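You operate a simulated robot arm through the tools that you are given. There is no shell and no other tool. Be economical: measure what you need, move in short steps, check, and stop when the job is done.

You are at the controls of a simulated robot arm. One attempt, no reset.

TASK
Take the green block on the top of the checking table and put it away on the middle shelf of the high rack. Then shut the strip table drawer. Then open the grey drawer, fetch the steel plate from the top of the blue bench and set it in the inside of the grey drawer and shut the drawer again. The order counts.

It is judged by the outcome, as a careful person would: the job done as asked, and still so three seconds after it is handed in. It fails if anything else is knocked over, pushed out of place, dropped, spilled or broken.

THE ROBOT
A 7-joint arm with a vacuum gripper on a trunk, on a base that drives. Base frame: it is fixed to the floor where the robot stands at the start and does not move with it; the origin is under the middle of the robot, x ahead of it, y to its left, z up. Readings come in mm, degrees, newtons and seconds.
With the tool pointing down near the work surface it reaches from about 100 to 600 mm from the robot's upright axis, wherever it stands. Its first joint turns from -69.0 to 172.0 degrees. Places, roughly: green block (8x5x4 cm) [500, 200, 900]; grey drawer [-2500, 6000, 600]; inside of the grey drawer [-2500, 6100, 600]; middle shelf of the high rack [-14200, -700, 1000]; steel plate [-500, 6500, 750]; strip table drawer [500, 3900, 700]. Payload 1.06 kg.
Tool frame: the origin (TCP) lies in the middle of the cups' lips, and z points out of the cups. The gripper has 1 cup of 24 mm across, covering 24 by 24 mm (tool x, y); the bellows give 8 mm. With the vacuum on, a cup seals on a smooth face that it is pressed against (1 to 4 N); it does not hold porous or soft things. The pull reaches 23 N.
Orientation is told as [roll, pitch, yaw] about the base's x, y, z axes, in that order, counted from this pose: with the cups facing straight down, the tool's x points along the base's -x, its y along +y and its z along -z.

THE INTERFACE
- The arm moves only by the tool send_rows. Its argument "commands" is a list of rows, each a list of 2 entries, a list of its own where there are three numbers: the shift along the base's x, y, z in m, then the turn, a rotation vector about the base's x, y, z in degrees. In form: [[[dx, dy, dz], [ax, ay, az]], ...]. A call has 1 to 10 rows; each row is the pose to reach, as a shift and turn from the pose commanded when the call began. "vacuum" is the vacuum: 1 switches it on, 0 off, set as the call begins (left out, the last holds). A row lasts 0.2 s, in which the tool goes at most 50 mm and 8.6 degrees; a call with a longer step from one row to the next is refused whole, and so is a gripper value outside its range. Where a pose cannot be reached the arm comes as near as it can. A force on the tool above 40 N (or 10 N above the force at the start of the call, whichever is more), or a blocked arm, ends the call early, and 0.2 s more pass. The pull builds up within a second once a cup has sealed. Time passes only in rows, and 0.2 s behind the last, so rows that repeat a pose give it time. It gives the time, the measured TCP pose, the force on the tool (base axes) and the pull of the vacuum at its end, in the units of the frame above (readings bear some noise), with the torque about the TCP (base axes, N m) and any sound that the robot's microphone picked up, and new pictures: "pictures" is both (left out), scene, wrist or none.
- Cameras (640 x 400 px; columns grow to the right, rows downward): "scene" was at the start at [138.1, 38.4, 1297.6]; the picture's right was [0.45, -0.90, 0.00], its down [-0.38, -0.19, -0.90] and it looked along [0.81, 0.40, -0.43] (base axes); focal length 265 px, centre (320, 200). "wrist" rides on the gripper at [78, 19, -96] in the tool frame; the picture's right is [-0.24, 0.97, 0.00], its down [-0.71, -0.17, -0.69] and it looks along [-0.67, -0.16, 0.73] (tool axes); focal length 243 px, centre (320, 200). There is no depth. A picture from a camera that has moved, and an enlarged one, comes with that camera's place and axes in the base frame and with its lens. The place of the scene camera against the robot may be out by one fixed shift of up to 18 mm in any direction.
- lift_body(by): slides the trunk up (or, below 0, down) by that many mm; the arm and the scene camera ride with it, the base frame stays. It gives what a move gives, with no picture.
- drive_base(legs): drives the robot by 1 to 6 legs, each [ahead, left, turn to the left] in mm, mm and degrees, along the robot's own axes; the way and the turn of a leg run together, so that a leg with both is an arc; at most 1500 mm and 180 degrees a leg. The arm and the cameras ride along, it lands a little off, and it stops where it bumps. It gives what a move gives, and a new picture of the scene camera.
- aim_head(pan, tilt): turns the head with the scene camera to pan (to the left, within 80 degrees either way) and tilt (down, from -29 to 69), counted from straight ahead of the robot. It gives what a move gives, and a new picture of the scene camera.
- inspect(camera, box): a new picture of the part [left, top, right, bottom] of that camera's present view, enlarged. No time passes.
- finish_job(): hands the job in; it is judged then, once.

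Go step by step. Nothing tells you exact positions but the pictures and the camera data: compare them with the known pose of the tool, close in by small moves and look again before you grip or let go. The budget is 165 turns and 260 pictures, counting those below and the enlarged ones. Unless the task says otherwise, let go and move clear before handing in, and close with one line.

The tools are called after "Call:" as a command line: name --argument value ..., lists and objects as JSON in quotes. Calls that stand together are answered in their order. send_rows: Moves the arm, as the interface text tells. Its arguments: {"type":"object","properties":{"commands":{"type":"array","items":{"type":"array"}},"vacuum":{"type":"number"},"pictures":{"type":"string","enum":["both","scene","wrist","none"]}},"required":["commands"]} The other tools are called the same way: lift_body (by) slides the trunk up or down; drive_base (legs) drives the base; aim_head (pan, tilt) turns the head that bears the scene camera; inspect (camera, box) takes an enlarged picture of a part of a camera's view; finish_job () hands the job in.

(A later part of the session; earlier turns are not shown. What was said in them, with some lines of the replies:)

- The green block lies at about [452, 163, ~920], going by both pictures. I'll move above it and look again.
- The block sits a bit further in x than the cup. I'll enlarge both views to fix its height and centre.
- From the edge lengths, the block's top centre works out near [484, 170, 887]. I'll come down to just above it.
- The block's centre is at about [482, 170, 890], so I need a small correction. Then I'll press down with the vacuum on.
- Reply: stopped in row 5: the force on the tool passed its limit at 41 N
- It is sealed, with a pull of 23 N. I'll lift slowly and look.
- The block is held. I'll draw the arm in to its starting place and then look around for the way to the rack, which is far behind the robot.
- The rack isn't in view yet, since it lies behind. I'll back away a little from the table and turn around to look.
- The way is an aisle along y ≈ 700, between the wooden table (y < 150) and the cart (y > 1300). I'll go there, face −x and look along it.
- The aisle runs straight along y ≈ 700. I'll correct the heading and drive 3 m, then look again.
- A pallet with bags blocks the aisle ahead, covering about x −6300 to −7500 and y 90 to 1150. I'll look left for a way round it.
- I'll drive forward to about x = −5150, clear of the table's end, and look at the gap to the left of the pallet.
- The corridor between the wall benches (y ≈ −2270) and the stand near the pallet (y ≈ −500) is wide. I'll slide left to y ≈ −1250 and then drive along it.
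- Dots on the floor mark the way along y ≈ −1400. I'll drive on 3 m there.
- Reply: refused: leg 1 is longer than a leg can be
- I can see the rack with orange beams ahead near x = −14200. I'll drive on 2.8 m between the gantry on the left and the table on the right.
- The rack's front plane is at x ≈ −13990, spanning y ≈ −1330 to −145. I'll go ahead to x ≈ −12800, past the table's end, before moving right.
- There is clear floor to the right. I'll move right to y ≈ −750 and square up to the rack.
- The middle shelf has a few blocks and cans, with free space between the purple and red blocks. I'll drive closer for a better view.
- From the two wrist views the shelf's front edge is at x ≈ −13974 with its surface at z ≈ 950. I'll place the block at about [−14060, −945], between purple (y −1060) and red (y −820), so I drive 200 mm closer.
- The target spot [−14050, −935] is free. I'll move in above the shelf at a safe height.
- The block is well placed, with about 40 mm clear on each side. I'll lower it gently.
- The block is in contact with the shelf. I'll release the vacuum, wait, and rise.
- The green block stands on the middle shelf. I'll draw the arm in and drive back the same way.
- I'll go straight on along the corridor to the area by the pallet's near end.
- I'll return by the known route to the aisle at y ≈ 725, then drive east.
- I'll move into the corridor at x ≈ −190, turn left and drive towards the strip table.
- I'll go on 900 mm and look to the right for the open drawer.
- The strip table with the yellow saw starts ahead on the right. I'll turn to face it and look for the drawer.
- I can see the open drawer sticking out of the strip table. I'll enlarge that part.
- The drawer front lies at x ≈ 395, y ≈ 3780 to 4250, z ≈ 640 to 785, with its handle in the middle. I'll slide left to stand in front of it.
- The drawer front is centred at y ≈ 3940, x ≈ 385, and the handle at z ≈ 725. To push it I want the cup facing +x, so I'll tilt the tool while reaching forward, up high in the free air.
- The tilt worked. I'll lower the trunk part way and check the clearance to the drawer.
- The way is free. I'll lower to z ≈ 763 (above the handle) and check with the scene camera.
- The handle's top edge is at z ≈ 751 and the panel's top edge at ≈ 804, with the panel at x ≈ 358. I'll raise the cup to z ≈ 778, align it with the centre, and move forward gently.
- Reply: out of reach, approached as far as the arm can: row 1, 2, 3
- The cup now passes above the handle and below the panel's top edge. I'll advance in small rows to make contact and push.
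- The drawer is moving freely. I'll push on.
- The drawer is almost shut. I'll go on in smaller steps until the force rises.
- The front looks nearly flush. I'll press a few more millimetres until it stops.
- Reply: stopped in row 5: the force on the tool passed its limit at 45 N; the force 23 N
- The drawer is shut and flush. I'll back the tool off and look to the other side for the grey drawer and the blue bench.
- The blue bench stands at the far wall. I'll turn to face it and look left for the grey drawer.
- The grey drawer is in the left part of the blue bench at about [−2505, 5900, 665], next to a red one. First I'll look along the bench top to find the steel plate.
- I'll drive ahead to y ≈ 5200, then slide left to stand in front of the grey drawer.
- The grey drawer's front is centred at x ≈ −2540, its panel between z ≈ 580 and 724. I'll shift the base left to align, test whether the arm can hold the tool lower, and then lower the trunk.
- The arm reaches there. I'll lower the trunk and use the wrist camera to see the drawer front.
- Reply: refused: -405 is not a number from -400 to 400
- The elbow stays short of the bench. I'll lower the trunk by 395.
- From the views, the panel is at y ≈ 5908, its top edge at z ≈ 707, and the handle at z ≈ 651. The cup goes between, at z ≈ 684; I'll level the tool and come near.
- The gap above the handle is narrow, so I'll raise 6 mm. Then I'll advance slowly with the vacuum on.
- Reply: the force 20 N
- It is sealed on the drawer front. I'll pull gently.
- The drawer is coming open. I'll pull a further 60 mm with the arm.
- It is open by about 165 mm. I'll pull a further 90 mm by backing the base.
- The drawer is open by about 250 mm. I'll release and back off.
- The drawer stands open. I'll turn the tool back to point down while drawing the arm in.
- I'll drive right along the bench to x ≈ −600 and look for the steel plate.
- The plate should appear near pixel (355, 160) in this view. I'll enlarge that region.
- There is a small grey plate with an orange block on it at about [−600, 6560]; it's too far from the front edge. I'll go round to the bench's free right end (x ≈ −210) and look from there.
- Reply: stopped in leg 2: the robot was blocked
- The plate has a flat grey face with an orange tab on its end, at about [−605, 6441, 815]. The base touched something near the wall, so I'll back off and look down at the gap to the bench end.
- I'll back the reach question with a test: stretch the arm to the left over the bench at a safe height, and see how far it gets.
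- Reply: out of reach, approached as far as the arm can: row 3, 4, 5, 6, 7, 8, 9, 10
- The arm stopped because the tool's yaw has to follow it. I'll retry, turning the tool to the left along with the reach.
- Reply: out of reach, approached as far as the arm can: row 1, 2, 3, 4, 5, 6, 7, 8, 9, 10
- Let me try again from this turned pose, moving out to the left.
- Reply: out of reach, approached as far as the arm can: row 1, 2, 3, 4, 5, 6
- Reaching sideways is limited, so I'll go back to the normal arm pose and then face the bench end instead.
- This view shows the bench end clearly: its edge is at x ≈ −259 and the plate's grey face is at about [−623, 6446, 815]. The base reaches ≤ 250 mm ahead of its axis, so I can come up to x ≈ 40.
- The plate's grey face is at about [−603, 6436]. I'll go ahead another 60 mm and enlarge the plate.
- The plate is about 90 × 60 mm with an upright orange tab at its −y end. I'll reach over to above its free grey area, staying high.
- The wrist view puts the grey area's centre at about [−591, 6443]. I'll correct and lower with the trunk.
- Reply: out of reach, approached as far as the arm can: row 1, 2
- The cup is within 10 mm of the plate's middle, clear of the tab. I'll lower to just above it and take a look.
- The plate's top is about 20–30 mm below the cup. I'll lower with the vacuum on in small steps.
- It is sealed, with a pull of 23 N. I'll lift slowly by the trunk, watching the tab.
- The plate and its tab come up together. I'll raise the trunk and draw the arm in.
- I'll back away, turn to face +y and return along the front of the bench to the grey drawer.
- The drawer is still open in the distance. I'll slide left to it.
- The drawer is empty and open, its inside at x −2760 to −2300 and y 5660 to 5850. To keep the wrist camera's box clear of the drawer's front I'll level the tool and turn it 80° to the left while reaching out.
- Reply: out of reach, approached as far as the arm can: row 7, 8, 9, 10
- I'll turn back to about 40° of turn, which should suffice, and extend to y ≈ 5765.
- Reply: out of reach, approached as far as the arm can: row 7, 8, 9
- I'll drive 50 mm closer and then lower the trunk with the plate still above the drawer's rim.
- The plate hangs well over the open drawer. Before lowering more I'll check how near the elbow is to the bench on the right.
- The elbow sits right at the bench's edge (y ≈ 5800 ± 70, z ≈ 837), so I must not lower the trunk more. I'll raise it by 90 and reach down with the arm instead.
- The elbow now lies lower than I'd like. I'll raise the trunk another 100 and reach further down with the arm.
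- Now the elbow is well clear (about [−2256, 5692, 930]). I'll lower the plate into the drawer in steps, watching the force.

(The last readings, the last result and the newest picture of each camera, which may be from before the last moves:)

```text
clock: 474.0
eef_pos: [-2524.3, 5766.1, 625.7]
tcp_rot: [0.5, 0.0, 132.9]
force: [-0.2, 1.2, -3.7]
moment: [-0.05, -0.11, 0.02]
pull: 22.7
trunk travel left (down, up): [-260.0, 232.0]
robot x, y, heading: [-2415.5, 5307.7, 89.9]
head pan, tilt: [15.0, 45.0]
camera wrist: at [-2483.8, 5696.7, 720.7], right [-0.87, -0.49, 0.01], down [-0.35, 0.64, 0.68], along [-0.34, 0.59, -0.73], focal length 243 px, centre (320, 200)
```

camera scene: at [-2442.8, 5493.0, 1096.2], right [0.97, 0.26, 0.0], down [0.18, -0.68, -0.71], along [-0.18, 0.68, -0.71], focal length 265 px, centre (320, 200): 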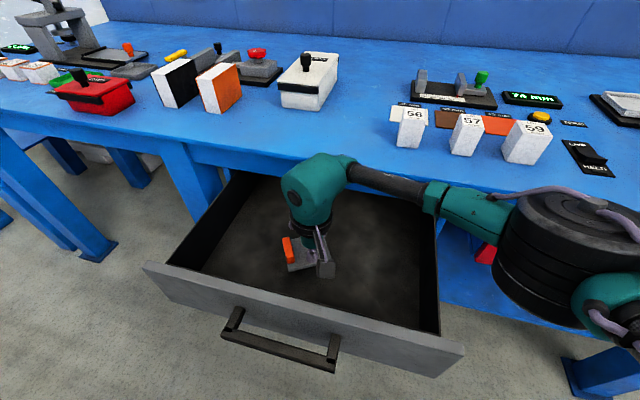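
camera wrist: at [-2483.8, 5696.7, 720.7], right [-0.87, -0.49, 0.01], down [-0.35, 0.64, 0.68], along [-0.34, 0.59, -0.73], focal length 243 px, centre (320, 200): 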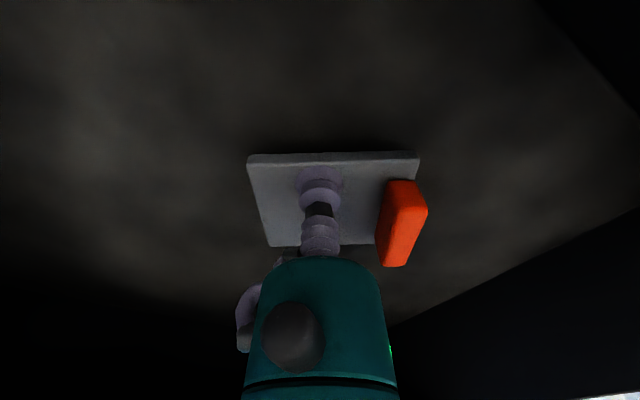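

Call:
send_rows --commands '[[[0, 0, -0.003], [0, 0, 0]], [[0, 0, -0.006], [0, 0, 0]], [[0, 0, -0.008], [0, 0, 0]], [[0, 0, -0.008], [0, 0, 0]]]' --pictures "none"

Call:
send_rows --commands '[[[0, 0, -0.002], [0, 0, 0]], [[0, 0, -0.004], [0, 0, 0]], [[0, 0, -0.004], [0, 0, 0]]]' --pictures "wrist"

```text
clock: 475.0
eef_pos: [-2524.8, 5765.3, 616.4]
tcp_rot: [0.5, 0.0, 133.0]
force: [-1.6, -1.0, -4.2]
moment: [-0.03, -0.08, 0.0]
pull: 22.8
trunk travel left (down, up): [-260.0, 232.0]
robot x, y, heading: [-2414.7, 5307.8, 90.2]
head pan, tilt: [15.0, 45.0]
```

```text
clock: 475.8
eef_pos: [-2525.0, 5765.1, 612.3]
tcp_rot: [0.6, 0.0, 132.9]
force: [0.2, -0.3, -3.3]
moment: [-0.04, -0.1, 0.0]
pull: 23.0
trunk travel left (down, up): [-260.0, 232.0]
robot x, y, heading: [-2415.0, 5308.6, 90.2]
head pan, tilt: [15.0, 45.0]
camera wrist: at [-2483.6, 5696.6, 708.2], right [-0.87, -0.49, 0.01], down [-0.35, 0.64, 0.68], along [-0.34, 0.59, -0.73], focal length 243 px, centre (320, 200)
```

wrist: 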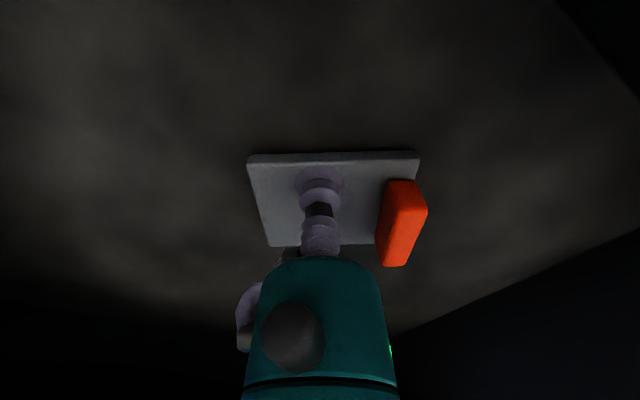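

Still no contact; the shadow is tight now, so I'll go on in small steps.

Call:
send_rows --commands '[[[0, 0, -0.002], [0, 0, 0]], [[0, 0, -0.004], [0, 0, 0]], [[0, 0, -0.004], [0, 0, 0]]]' --pictures "none"

Call:
send_rows --commands '[[[0, 0, -0.002], [0, 0, 0]], [[0, 0, -0.004], [0, 0, 0]], [[0, 0, -0.004], [0, 0, 0]]]' --pictures "none"

```text
clock: 476.6
eef_pos: [-2525.3, 5765.4, 608.9]
tcp_rot: [0.5, -0.1, 133.0]
force: [1.8, 0.0, 2.1]
moment: [0.1, 0.12, -0.03]
pull: 23.0
trunk travel left (down, up): [-260.0, 232.0]
robot x, y, heading: [-2416.7, 5309.0, 90.2]
head pan, tilt: [15.0, 45.0]
```

```text
clock: 477.4
eef_pos: [-2524.6, 5763.6, 605.2]
tcp_rot: [0.6, -0.1, 132.9]
force: [0.8, 2.0, 17.1]
moment: [0.01, 0.13, -0.21]
pull: 22.7
trunk travel left (down, up): [-260.0, 232.0]
robot x, y, heading: [-2413.0, 5306.0, 89.9]
head pan, tilt: [15.0, 45.0]
```

The plate rests on the drawer's floor. I'll release, wait and rise straight up.

Call:
send_rows --commands '[[[0, 0, 0.003], [0, 0, 0]], [[0, 0, 0.003], [0, 0, 0]], [[0, 0, 0.003], [0, 0, 0]], [[0, 0, 0.003], [0, 0, 0]], [[0, 0, 0.003], [0, 0, 0]], [[0, 0, 0.003], [0, 0, 0]]]' --vacuum 0 --pictures "none"

Call:
send_rows --commands '[[[0, 0, 0.006], [0, 0, 0]], [[0, 0, 0.016], [0, 0, 0]], [[0, 0, 0.036], [0, 0, 0]], [[0, 0, 0.066], [0, 0, 0]], [[0, 0, 0.1], [0, 0, 0]], [[0, 0, 0.14], [0, 0, 0]], [[0, 0, 0.18], [0, 0, 0]], [[0, 0, 0.22], [0, 0, 0]]]'

```text
clock: 478.8
eef_pos: [-2525.5, 5765.3, 607.8]
tcp_rot: [0.5, -0.1, 133.0]
force: [0.2, -0.3, 0.4]
moment: [0.0, 0.03, 0.02]
pull: 0.0
trunk travel left (down, up): [-260.0, 232.0]
robot x, y, heading: [-2414.7, 5305.7, 90.2]
head pan, tilt: [15.0, 45.0]
```

```text
clock: 480.6
eef_pos: [-2522.8, 5762.8, 827.9]
tcp_rot: [0.5, 0.0, 132.9]
force: [0.4, 0.2, 0.9]
moment: [0.01, 0.02, 0.02]
pull: 0.0
trunk travel left (down, up): [-260.0, 232.0]
robot x, y, heading: [-2416.1, 5306.9, 90.0]
head pan, tilt: [15.0, 45.0]
camera scene: at [-2442.7, 5492.7, 1096.2], right [0.97, 0.26, 0.0], down [0.18, -0.68, -0.71], along [-0.18, 0.68, -0.71], focal length 265 px, centre (320, 200)
camera wrist: at [-2481.8, 5694.8, 922.7], right [-0.87, -0.49, 0.01], down [-0.35, 0.64, 0.68], along [-0.34, 0.59, -0.73], focal length 243 px, centre (320, 200)
```

scene: 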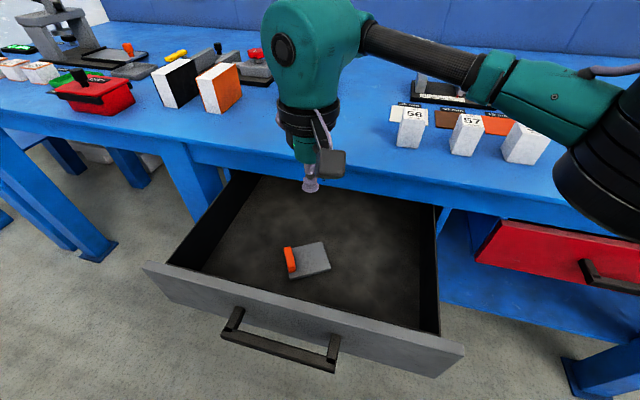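
wrist: 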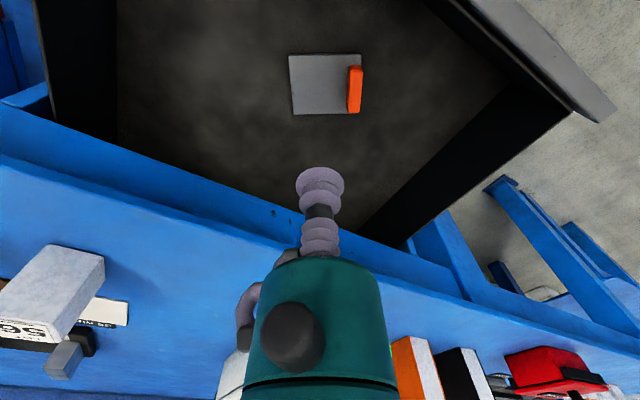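

The plate lies inside the drawer. I'll raise the trunk, draw the arm in and turn the tool back, then prepare to push the drawer shut.

Call:
lift_body --by 165

Call:
send_rows --commands '[[[0, -0.03, 0.02], [0, 0, -7]], [[0, -0.06, 0.04], [0, 0, -14]], [[0, -0.09, 0.06], [0, 0, -21]], [[0, -0.12, 0.08], [0, 0, -28]], [[0, -0.15, 0.1], [0, 0, -35]], [[0, -0.18, 0.11], [0, 0, -43]], [[0, -0.2, 0.11], [0, 0, -43]]]' --pictures "none"

Call:
drive_base --legs '[[-215, 0, 0]]'

```text
clock: 482.5
eef_pos: [-2524.6, 5764.4, 992.5]
tcp_rot: [0.6, 0.0, 132.9]
force: [0.3, 0.1, 0.9]
moment: [-0.02, -0.02, 0.0]
pull: 0.1
trunk travel left (down, up): [-425.0, 67.0]
robot x, y, heading: [-2414.8, 5305.1, 89.9]
head pan, tilt: [15.0, 45.0]
```

```text
clock: 484.1
eef_pos: [-2524.0, 5565.1, 1103.3]
tcp_rot: [0.5, 0.0, 89.9]
force: [0.1, 0.4, -0.8]
moment: [-0.01, -0.02, 0.02]
pull: 0.0
trunk travel left (down, up): [-425.0, 67.0]
robot x, y, heading: [-2414.0, 5307.8, 90.0]
head pan, tilt: [15.0, 45.0]
```

```text
clock: 485.7
eef_pos: [-2523.5, 5350.8, 1102.9]
tcp_rot: [0.5, -0.1, 89.9]
force: [-0.3, 0.5, -0.1]
moment: [0.0, -0.02, -0.01]
pull: 0.0
trunk travel left (down, up): [-425.0, 67.0]
robot x, y, heading: [-2415.7, 5094.6, 90.0]
head pan, tilt: [15.0, 45.0]
camera scene: at [-2442.5, 5229.2, 1267.5], right [0.97, 0.26, 0.0], down [0.18, -0.68, -0.71], along [-0.18, 0.68, -0.71], focal length 265 px, centre (320, 200)
```

scene: 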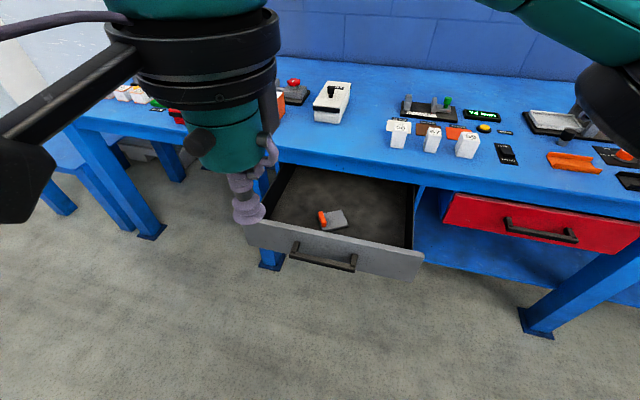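

I'll tilt the tool to face the drawer again while moving to its centre line.

Call:
drive_base --legs '[[0, 65, 0]]'

Call:
send_rows --commands '[[[0.005, 0.018, 0], [8.5, 0, 0]], [[0.01, 0.036, 0], [17, 0, 0]], [[0.015, 0.054, 0], [25.5, 0, 0]], [[0.02, 0.072, 0], [34, 0, 0]], [[0.025, 0.09, 0], [42.5, 0, 0]], [[0.03, 0.108, 0], [51, 0, 0]], [[0.035, 0.126, 0], [59.5, 0, 0]], [[0.04, 0.144, 0], [68, 0, 0]], [[0.045, 0.162, 0], [76.5, 0, 0]], [[0.045, 0.18, 0], [85, 0, 0]]]' --pictures "none"

Call:
send_rows --commands '[[[0, 0, 0], [4, 0, 0]], [[0, 0, 0], [4, 0, 0]]]' --pictures "none"

```text
clock: 487.0
eef_pos: [-2590.8, 5350.8, 1102.2]
tcp_rot: [0.5, 0.0, 89.8]
force: [-0.7, 0.0, 0.2]
moment: [0.02, 0.0, -0.02]
pull: 0.0
trunk travel left (down, up): [-425.0, 67.0]
robot x, y, heading: [-2483.2, 5095.4, 90.0]
head pan, tilt: [15.0, 45.0]
camera scene: at [-2508.6, 5229.8, 1267.4], right [0.97, 0.26, 0.0], down [0.18, -0.68, -0.71], along [-0.18, 0.68, -0.71], focal length 265 px, centre (320, 200)
```

scene: 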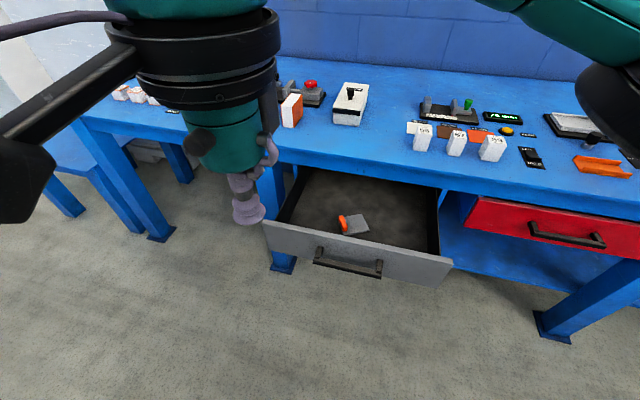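

```text
clock: 489.2
eef_pos: [-2544.4, 5528.8, 1102.6]
tcp_rot: [1.6, -85.2, 88.9]
force: [0.0, 0.1, -0.2]
moment: [-0.03, -0.02, -0.05]
pull: 0.1
trunk travel left (down, up): [-425.0, 67.0]
robot x, y, heading: [-2479.6, 5094.4, 90.0]
head pan, tilt: [15.0, 45.0]
```

```text
clock: 489.8
eef_pos: [-2543.9, 5529.2, 1103.3]
tcp_rot: [5.1, -89.1, 85.6]
force: [0.1, 0.2, -0.3]
moment: [0.01, 0.02, -0.04]
pull: 0.1
trunk travel left (down, up): [-425.0, 67.0]
robot x, y, heading: [-2476.6, 5094.4, 90.2]
head pan, tilt: [15.0, 45.0]
```

Call:
lift_body --by -398

Call:
send_rows --commands '[[[0.003, 0.02, 0], [0, 0, 0]], [[0.003, 0.02, 0], [0, 0, 0]]]'

```text
clock: 493.6
eef_pos: [-2544.6, 5557.9, 672.8]
tcp_rot: [1.2, -84.0, 89.3]
force: [0.1, -0.2, -0.2]
moment: [-0.01, 0.02, 0.01]
pull: 0.0
trunk travel left (down, up): [-27.0, 465.0]
robot x, y, heading: [-2477.0, 5090.1, 90.2]
head pan, tilt: [15.0, 45.0]
```

```text
clock: 494.2
eef_pos: [-2541.6, 5580.0, 672.5]
tcp_rot: [1.3, -84.0, 89.1]
force: [-0.9, 0.0, -0.3]
moment: [-0.01, -0.02, 0.01]
pull: 0.1
trunk travel left (down, up): [-27.0, 465.0]
robot x, y, heading: [-2479.3, 5092.8, 90.3]
head pan, tilt: [15.0, 45.0]
camera scene: at [-2508.2, 5353.5, 847.5], right [0.97, 0.26, 0.0], down [0.18, -0.68, -0.71], along [-0.18, 0.68, -0.71], focal length 265 px, centre (320, 200)
camera wrist: at [-2559.5, 5476.3, 604.0], right [-0.97, 0.02, 0.24], down [0.18, -0.6, 0.78], along [0.16, 0.8, 0.58], focal length 243 px, centre (320, 200)
```

scene: 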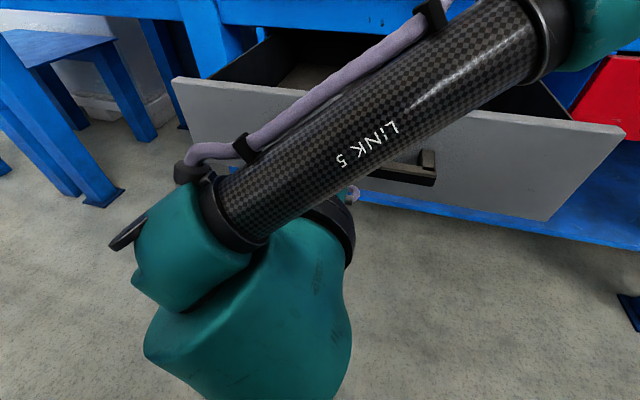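
wrist: 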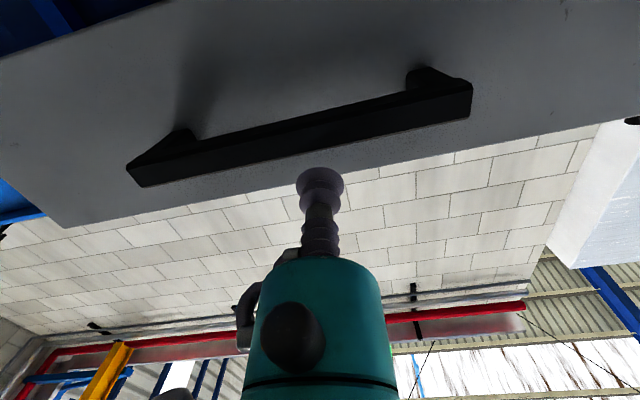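

The cup must go up 19 mm to clear the handle. I'll raise first, then level and advance.

Call:
send_rows --commands '[[[0, -0.005, 0.01], [0, 0, 0]], [[0, -0.005, 0.019], [0, 0, 0]], [[0, 0.01, 0.019], [2, 0, 0]], [[0, 0.025, 0.019], [4, 0, 0]], [[0, 0.035, 0.019], [5, 0, 0]], [[0, 0.035, 0.019], [5, 0, 0]]]' --pictures "wrist"

```text
clock: 495.6
eef_pos: [-2542.0, 5613.7, 692.9]
tcp_rot: [5.4, -88.9, 85.2]
force: [-0.2, -0.6, 0.6]
moment: [0.01, -0.01, 0.02]
pull: 0.0
trunk travel left (down, up): [-27.0, 465.0]
robot x, y, heading: [-2480.6, 5091.7, 90.2]
head pan, tilt: [15.0, 45.0]
camera wrist: at [-2559.6, 5516.8, 614.8], right [-0.97, 0.0, 0.24], down [0.18, -0.67, 0.72], along [0.16, 0.74, 0.65], focal length 243 px, centre (320, 200)
```

wrist: 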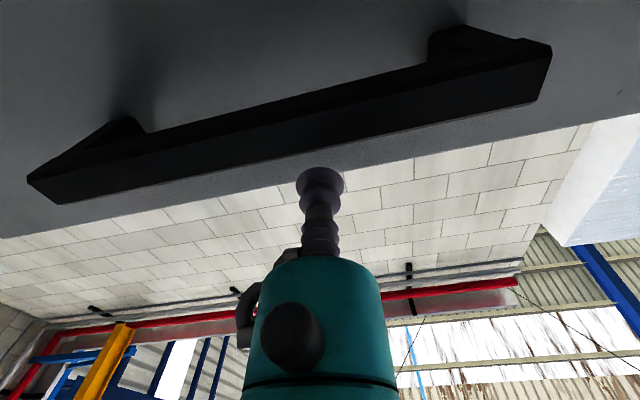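

Aligned above the handle. I'll push gently now.

Call:
send_rows --commands '[[[0, 0.01, 0], [0, 0, 0]], [[0, 0.02, 0], [0, 0, 0]], [[0, 0.028, 0], [0, 0, 0]], [[0, 0.036, 0], [0, 0, 0]], [[0, 0.044, 0], [0, 0, 0]], [[0, 0.052, 0], [0, 0, 0]], [[0, 0.06, 0], [0, 0, 0]], [[0, 0.07, 0], [0, 0, 0]], [[0, 0.08, 0], [0, 0, 0]], [[0, 0.09, 0], [0, 0, 0]]]'

```text
clock: 497.8
eef_pos: [-2540.1, 5703.5, 690.4]
tcp_rot: [3.3, -88.9, 87.3]
force: [1.0, 0.1, 0.0]
moment: [-0.01, 0.02, 0.05]
pull: 0.1
trunk travel left (down, up): [-27.0, 465.0]
robot x, y, heading: [-2482.8, 5091.2, 89.8]
head pan, tilt: [15.0, 45.0]
camera scene: at [-2508.2, 5353.5, 847.4], right [0.97, 0.26, 0.0], down [0.18, -0.68, -0.71], along [-0.18, 0.68, -0.71], focal length 265 px, centre (320, 200)
camera wrist: at [-2558.3, 5607.2, 614.6], right [-0.97, 0.0, 0.24], down [0.18, -0.67, 0.72], along [0.16, 0.74, 0.65], focal length 243 px, centre (320, 200)
```

scene: 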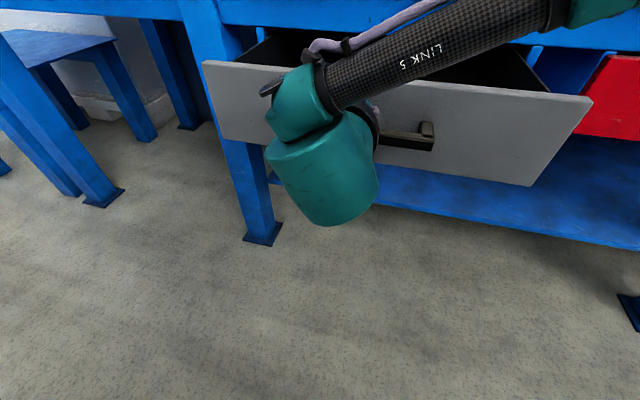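
wrist: 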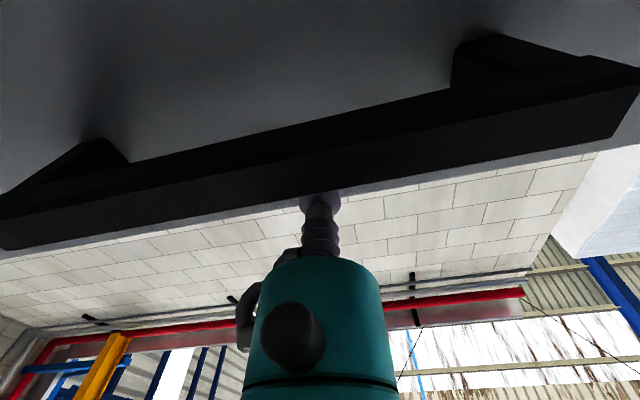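

The drawer is moving in. I'll push on with the arm.

Call:
send_rows --commands '[[[0, 0.01, 0], [0, 0, 0]], [[0, 0.02, 0], [0, 0, 0]], [[0, 0.03, 0], [0, 0, 0]], [[0, 0.04, 0], [0, 0, 0]], [[0, 0.05, 0], [0, 0, 0]], [[0, 0.06, 0], [0, 0, 0]], [[0, 0.07, 0], [0, 0, 0]], [[0, 0.08, 0], [0, 0, 0]]]' --pictures "none"

```text
clock: 499.6
eef_pos: [-2541.5, 5784.2, 691.2]
tcp_rot: [4.8, -88.9, 85.7]
force: [0.3, -0.4, -0.2]
moment: [0.04, 0.02, 0.01]
pull: 0.2
trunk travel left (down, up): [-27.0, 465.0]
robot x, y, heading: [-2478.8, 5091.9, 90.2]
head pan, tilt: [15.0, 45.0]
```

I'll push 75 mm further by driving the base, then finish with the arm.

Call:
drive_base --legs '[[40, 0, 0], [35, 0, 0]]'

Call:
send_rows --commands '[[[0, 0.005, 0], [0, 0, 0]], [[0, 0.01, 0], [0, 0, 0]], [[0, 0.015, 0], [0, 0, 0]], [[0, 0.02, 0], [0, 0, 0]], [[0, 0.024, 0], [0, 0, 0]], [[0, 0.028, 0], [0, 0, 0]], [[0, 0.032, 0], [0, 0, 0]], [[0, 0.036, 0], [0, 0, 0]]]'

```text
clock: 500.9
eef_pos: [-2541.4, 5858.2, 691.5]
tcp_rot: [4.5, -88.9, 86.0]
force: [0.5, 0.2, -0.2]
moment: [0.0, -0.01, -0.02]
pull: 0.0
trunk travel left (down, up): [-27.0, 465.0]
robot x, y, heading: [-2482.0, 5166.4, 90.0]
head pan, tilt: [15.0, 45.0]
camera scene: at [-2508.2, 5428.0, 847.5], right [0.97, 0.26, 0.0], down [0.18, -0.68, -0.71], along [-0.18, 0.68, -0.71], focal length 265 px, centre (320, 200)
```

scene: 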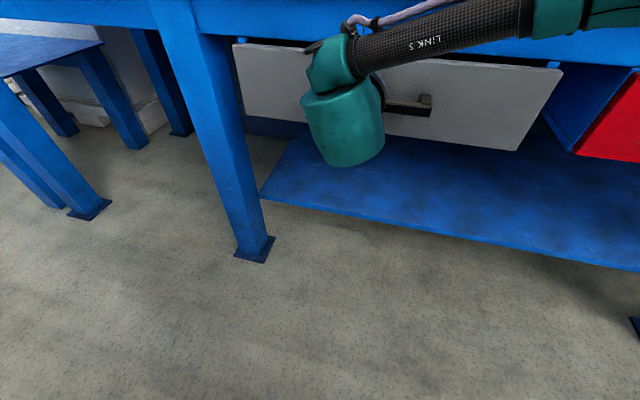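

```text
clock: 502.7
eef_pos: [-2542.1, 5893.4, 690.4]
tcp_rot: [5.0, -88.7, 85.6]
force: [1.1, -16.1, -4.5]
moment: [0.1, 0.1, 0.06]
pull: 0.1
trunk travel left (down, up): [-27.0, 465.0]
robot x, y, heading: [-2481.8, 5167.6, 90.0]
head pan, tilt: [15.0, 45.0]
camera scene: at [-2508.0, 5427.1, 847.7], right [0.97, 0.26, 0.0], down [0.18, -0.68, -0.71], along [-0.18, 0.68, -0.71], focal length 265 px, centre (320, 200)
camera wrist: at [-2559.5, 5796.1, 613.8], right [-0.97, -0.01, 0.24], down [0.18, -0.67, 0.72], along [0.15, 0.74, 0.65], focal length 243 px, centre (320, 200)
```

scene: 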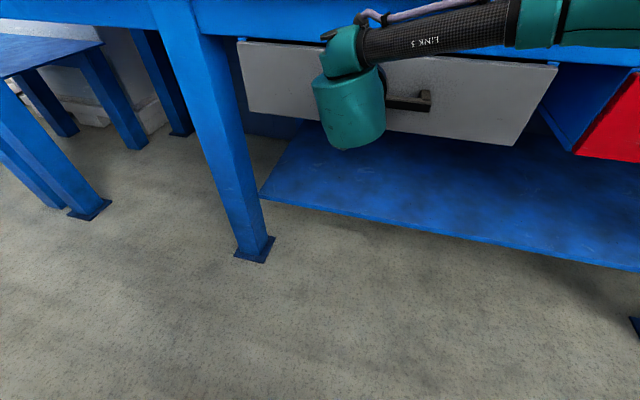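
wrist: 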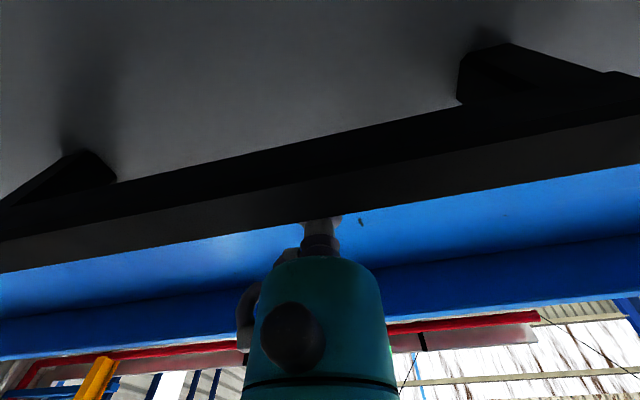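

The force rises at the same place where the drawer stood shut before. I'll give one last small press, then back off.

Call:
send_rows --commands '[[[0, 0.002, 0], [0, 0, 0]], [[0, 0.003, 0], [0, 0, 0]], [[0, 0.003, 0], [0, 0, 0]]]' --pictures "none"

Call:
send_rows --commands '[[[0, -0.01, 0], [0, 0, 0]], [[0, -0.04, 0], [0, 0, 0]], [[0, -0.08, 0], [0, 0, 0]], [[0, -0.12, 0], [0, 0, 0]], [[0, -0.15, 0], [0, 0, 0]]]' --pictures "none"

Call:
drive_base --legs '[[-200, 0, 0]]'

Call:
lift_body --by 390

Call:
aim_head --pan 0 --tilt 40

```text
clock: 503.3
eef_pos: [-2542.7, 5893.0, 690.6]
tcp_rot: [2.5, -88.7, 88.2]
force: [5.1, -19.1, 3.4]
moment: [-0.12, 0.0, 0.13]
pull: 0.0
trunk travel left (down, up): [-27.0, 465.0]
robot x, y, heading: [-2478.7, 5167.7, 90.3]
head pan, tilt: [15.0, 45.0]
stopped in row 2: the force on the tool passed its limit at 43 N (the readings are from after the stop); the commanded pose is now the measured one
```

```text
clock: 504.5
eef_pos: [-2544.0, 5744.8, 687.9]
tcp_rot: [2.7, -88.6, 88.0]
force: [0.3, -0.6, -0.2]
moment: [0.0, -0.02, 0.01]
pull: 0.1
trunk travel left (down, up): [-27.0, 465.0]
robot x, y, heading: [-2483.2, 5163.4, 89.7]
head pan, tilt: [15.0, 45.0]
```

```text
clock: 506.0
eef_pos: [-2543.6, 5551.6, 688.7]
tcp_rot: [1.7, -88.6, 88.9]
force: [0.5, 0.0, -0.5]
moment: [-0.01, -0.02, 0.01]
pull: 0.1
trunk travel left (down, up): [-27.0, 465.0]
robot x, y, heading: [-2482.3, 4971.9, 89.7]
head pan, tilt: [15.0, 45.0]
camera scene: at [-2507.5, 5232.9, 847.4], right [0.97, 0.26, 0.0], down [0.18, -0.68, -0.71], along [-0.18, 0.68, -0.71], focal length 265 px, centre (320, 200)
```

scene: 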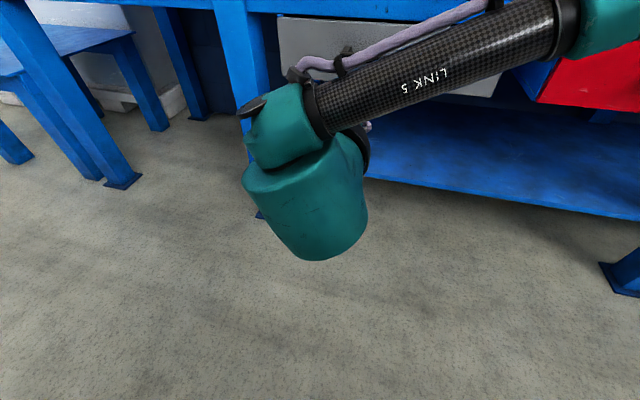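

```text
clock: 509.8
eef_pos: [-2543.7, 5550.9, 1077.9]
tcp_rot: [1.3, -88.6, 89.3]
force: [-0.6, 0.1, 0.6]
moment: [0.0, -0.02, -0.01]
pull: 0.1
trunk travel left (down, up): [-417.0, 75.0]
robot x, y, heading: [-2484.5, 4974.1, 89.5]
head pan, tilt: [15.0, 45.0]
```

```text
clock: 510.6
eef_pos: [-2543.3, 5550.8, 1079.4]
tcp_rot: [1.7, -88.6, 88.8]
force: [0.1, 0.1, -0.5]
moment: [-0.01, 0.02, 0.01]
pull: 0.0
trunk travel left (down, up): [-417.0, 75.0]
robot x, y, heading: [-2481.3, 4971.7, 89.7]
head pan, tilt: [0.0, 40.0]
camera scene: at [-2486.9, 5120.0, 1265.2], right [1.0, 0.0, 0.0], down [0.0, -0.64, -0.77], along [0.0, 0.77, -0.64], focal length 265 px, centre (320, 200)
```

scene: 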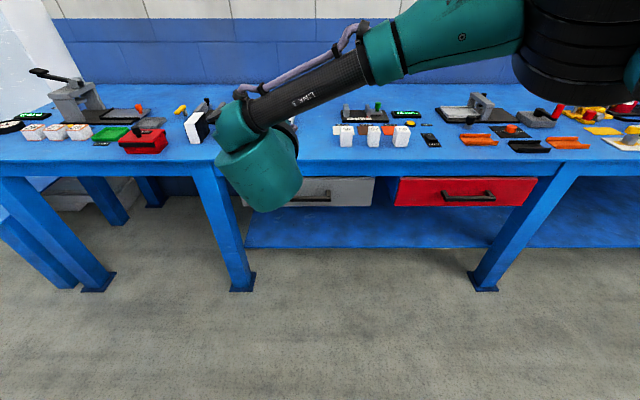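

The grey drawer is shut, level with its red neighbour, and everything on the bench stands as before. The arm is clear, so I'm handing in.

Call:
finish_job

```text
The job is handed in.
```

The job is handed in: the green block is on the middle shelf of the high rack, the strip table drawer is shut, and the steel plate lies inside the grey drawer, which is shut again.
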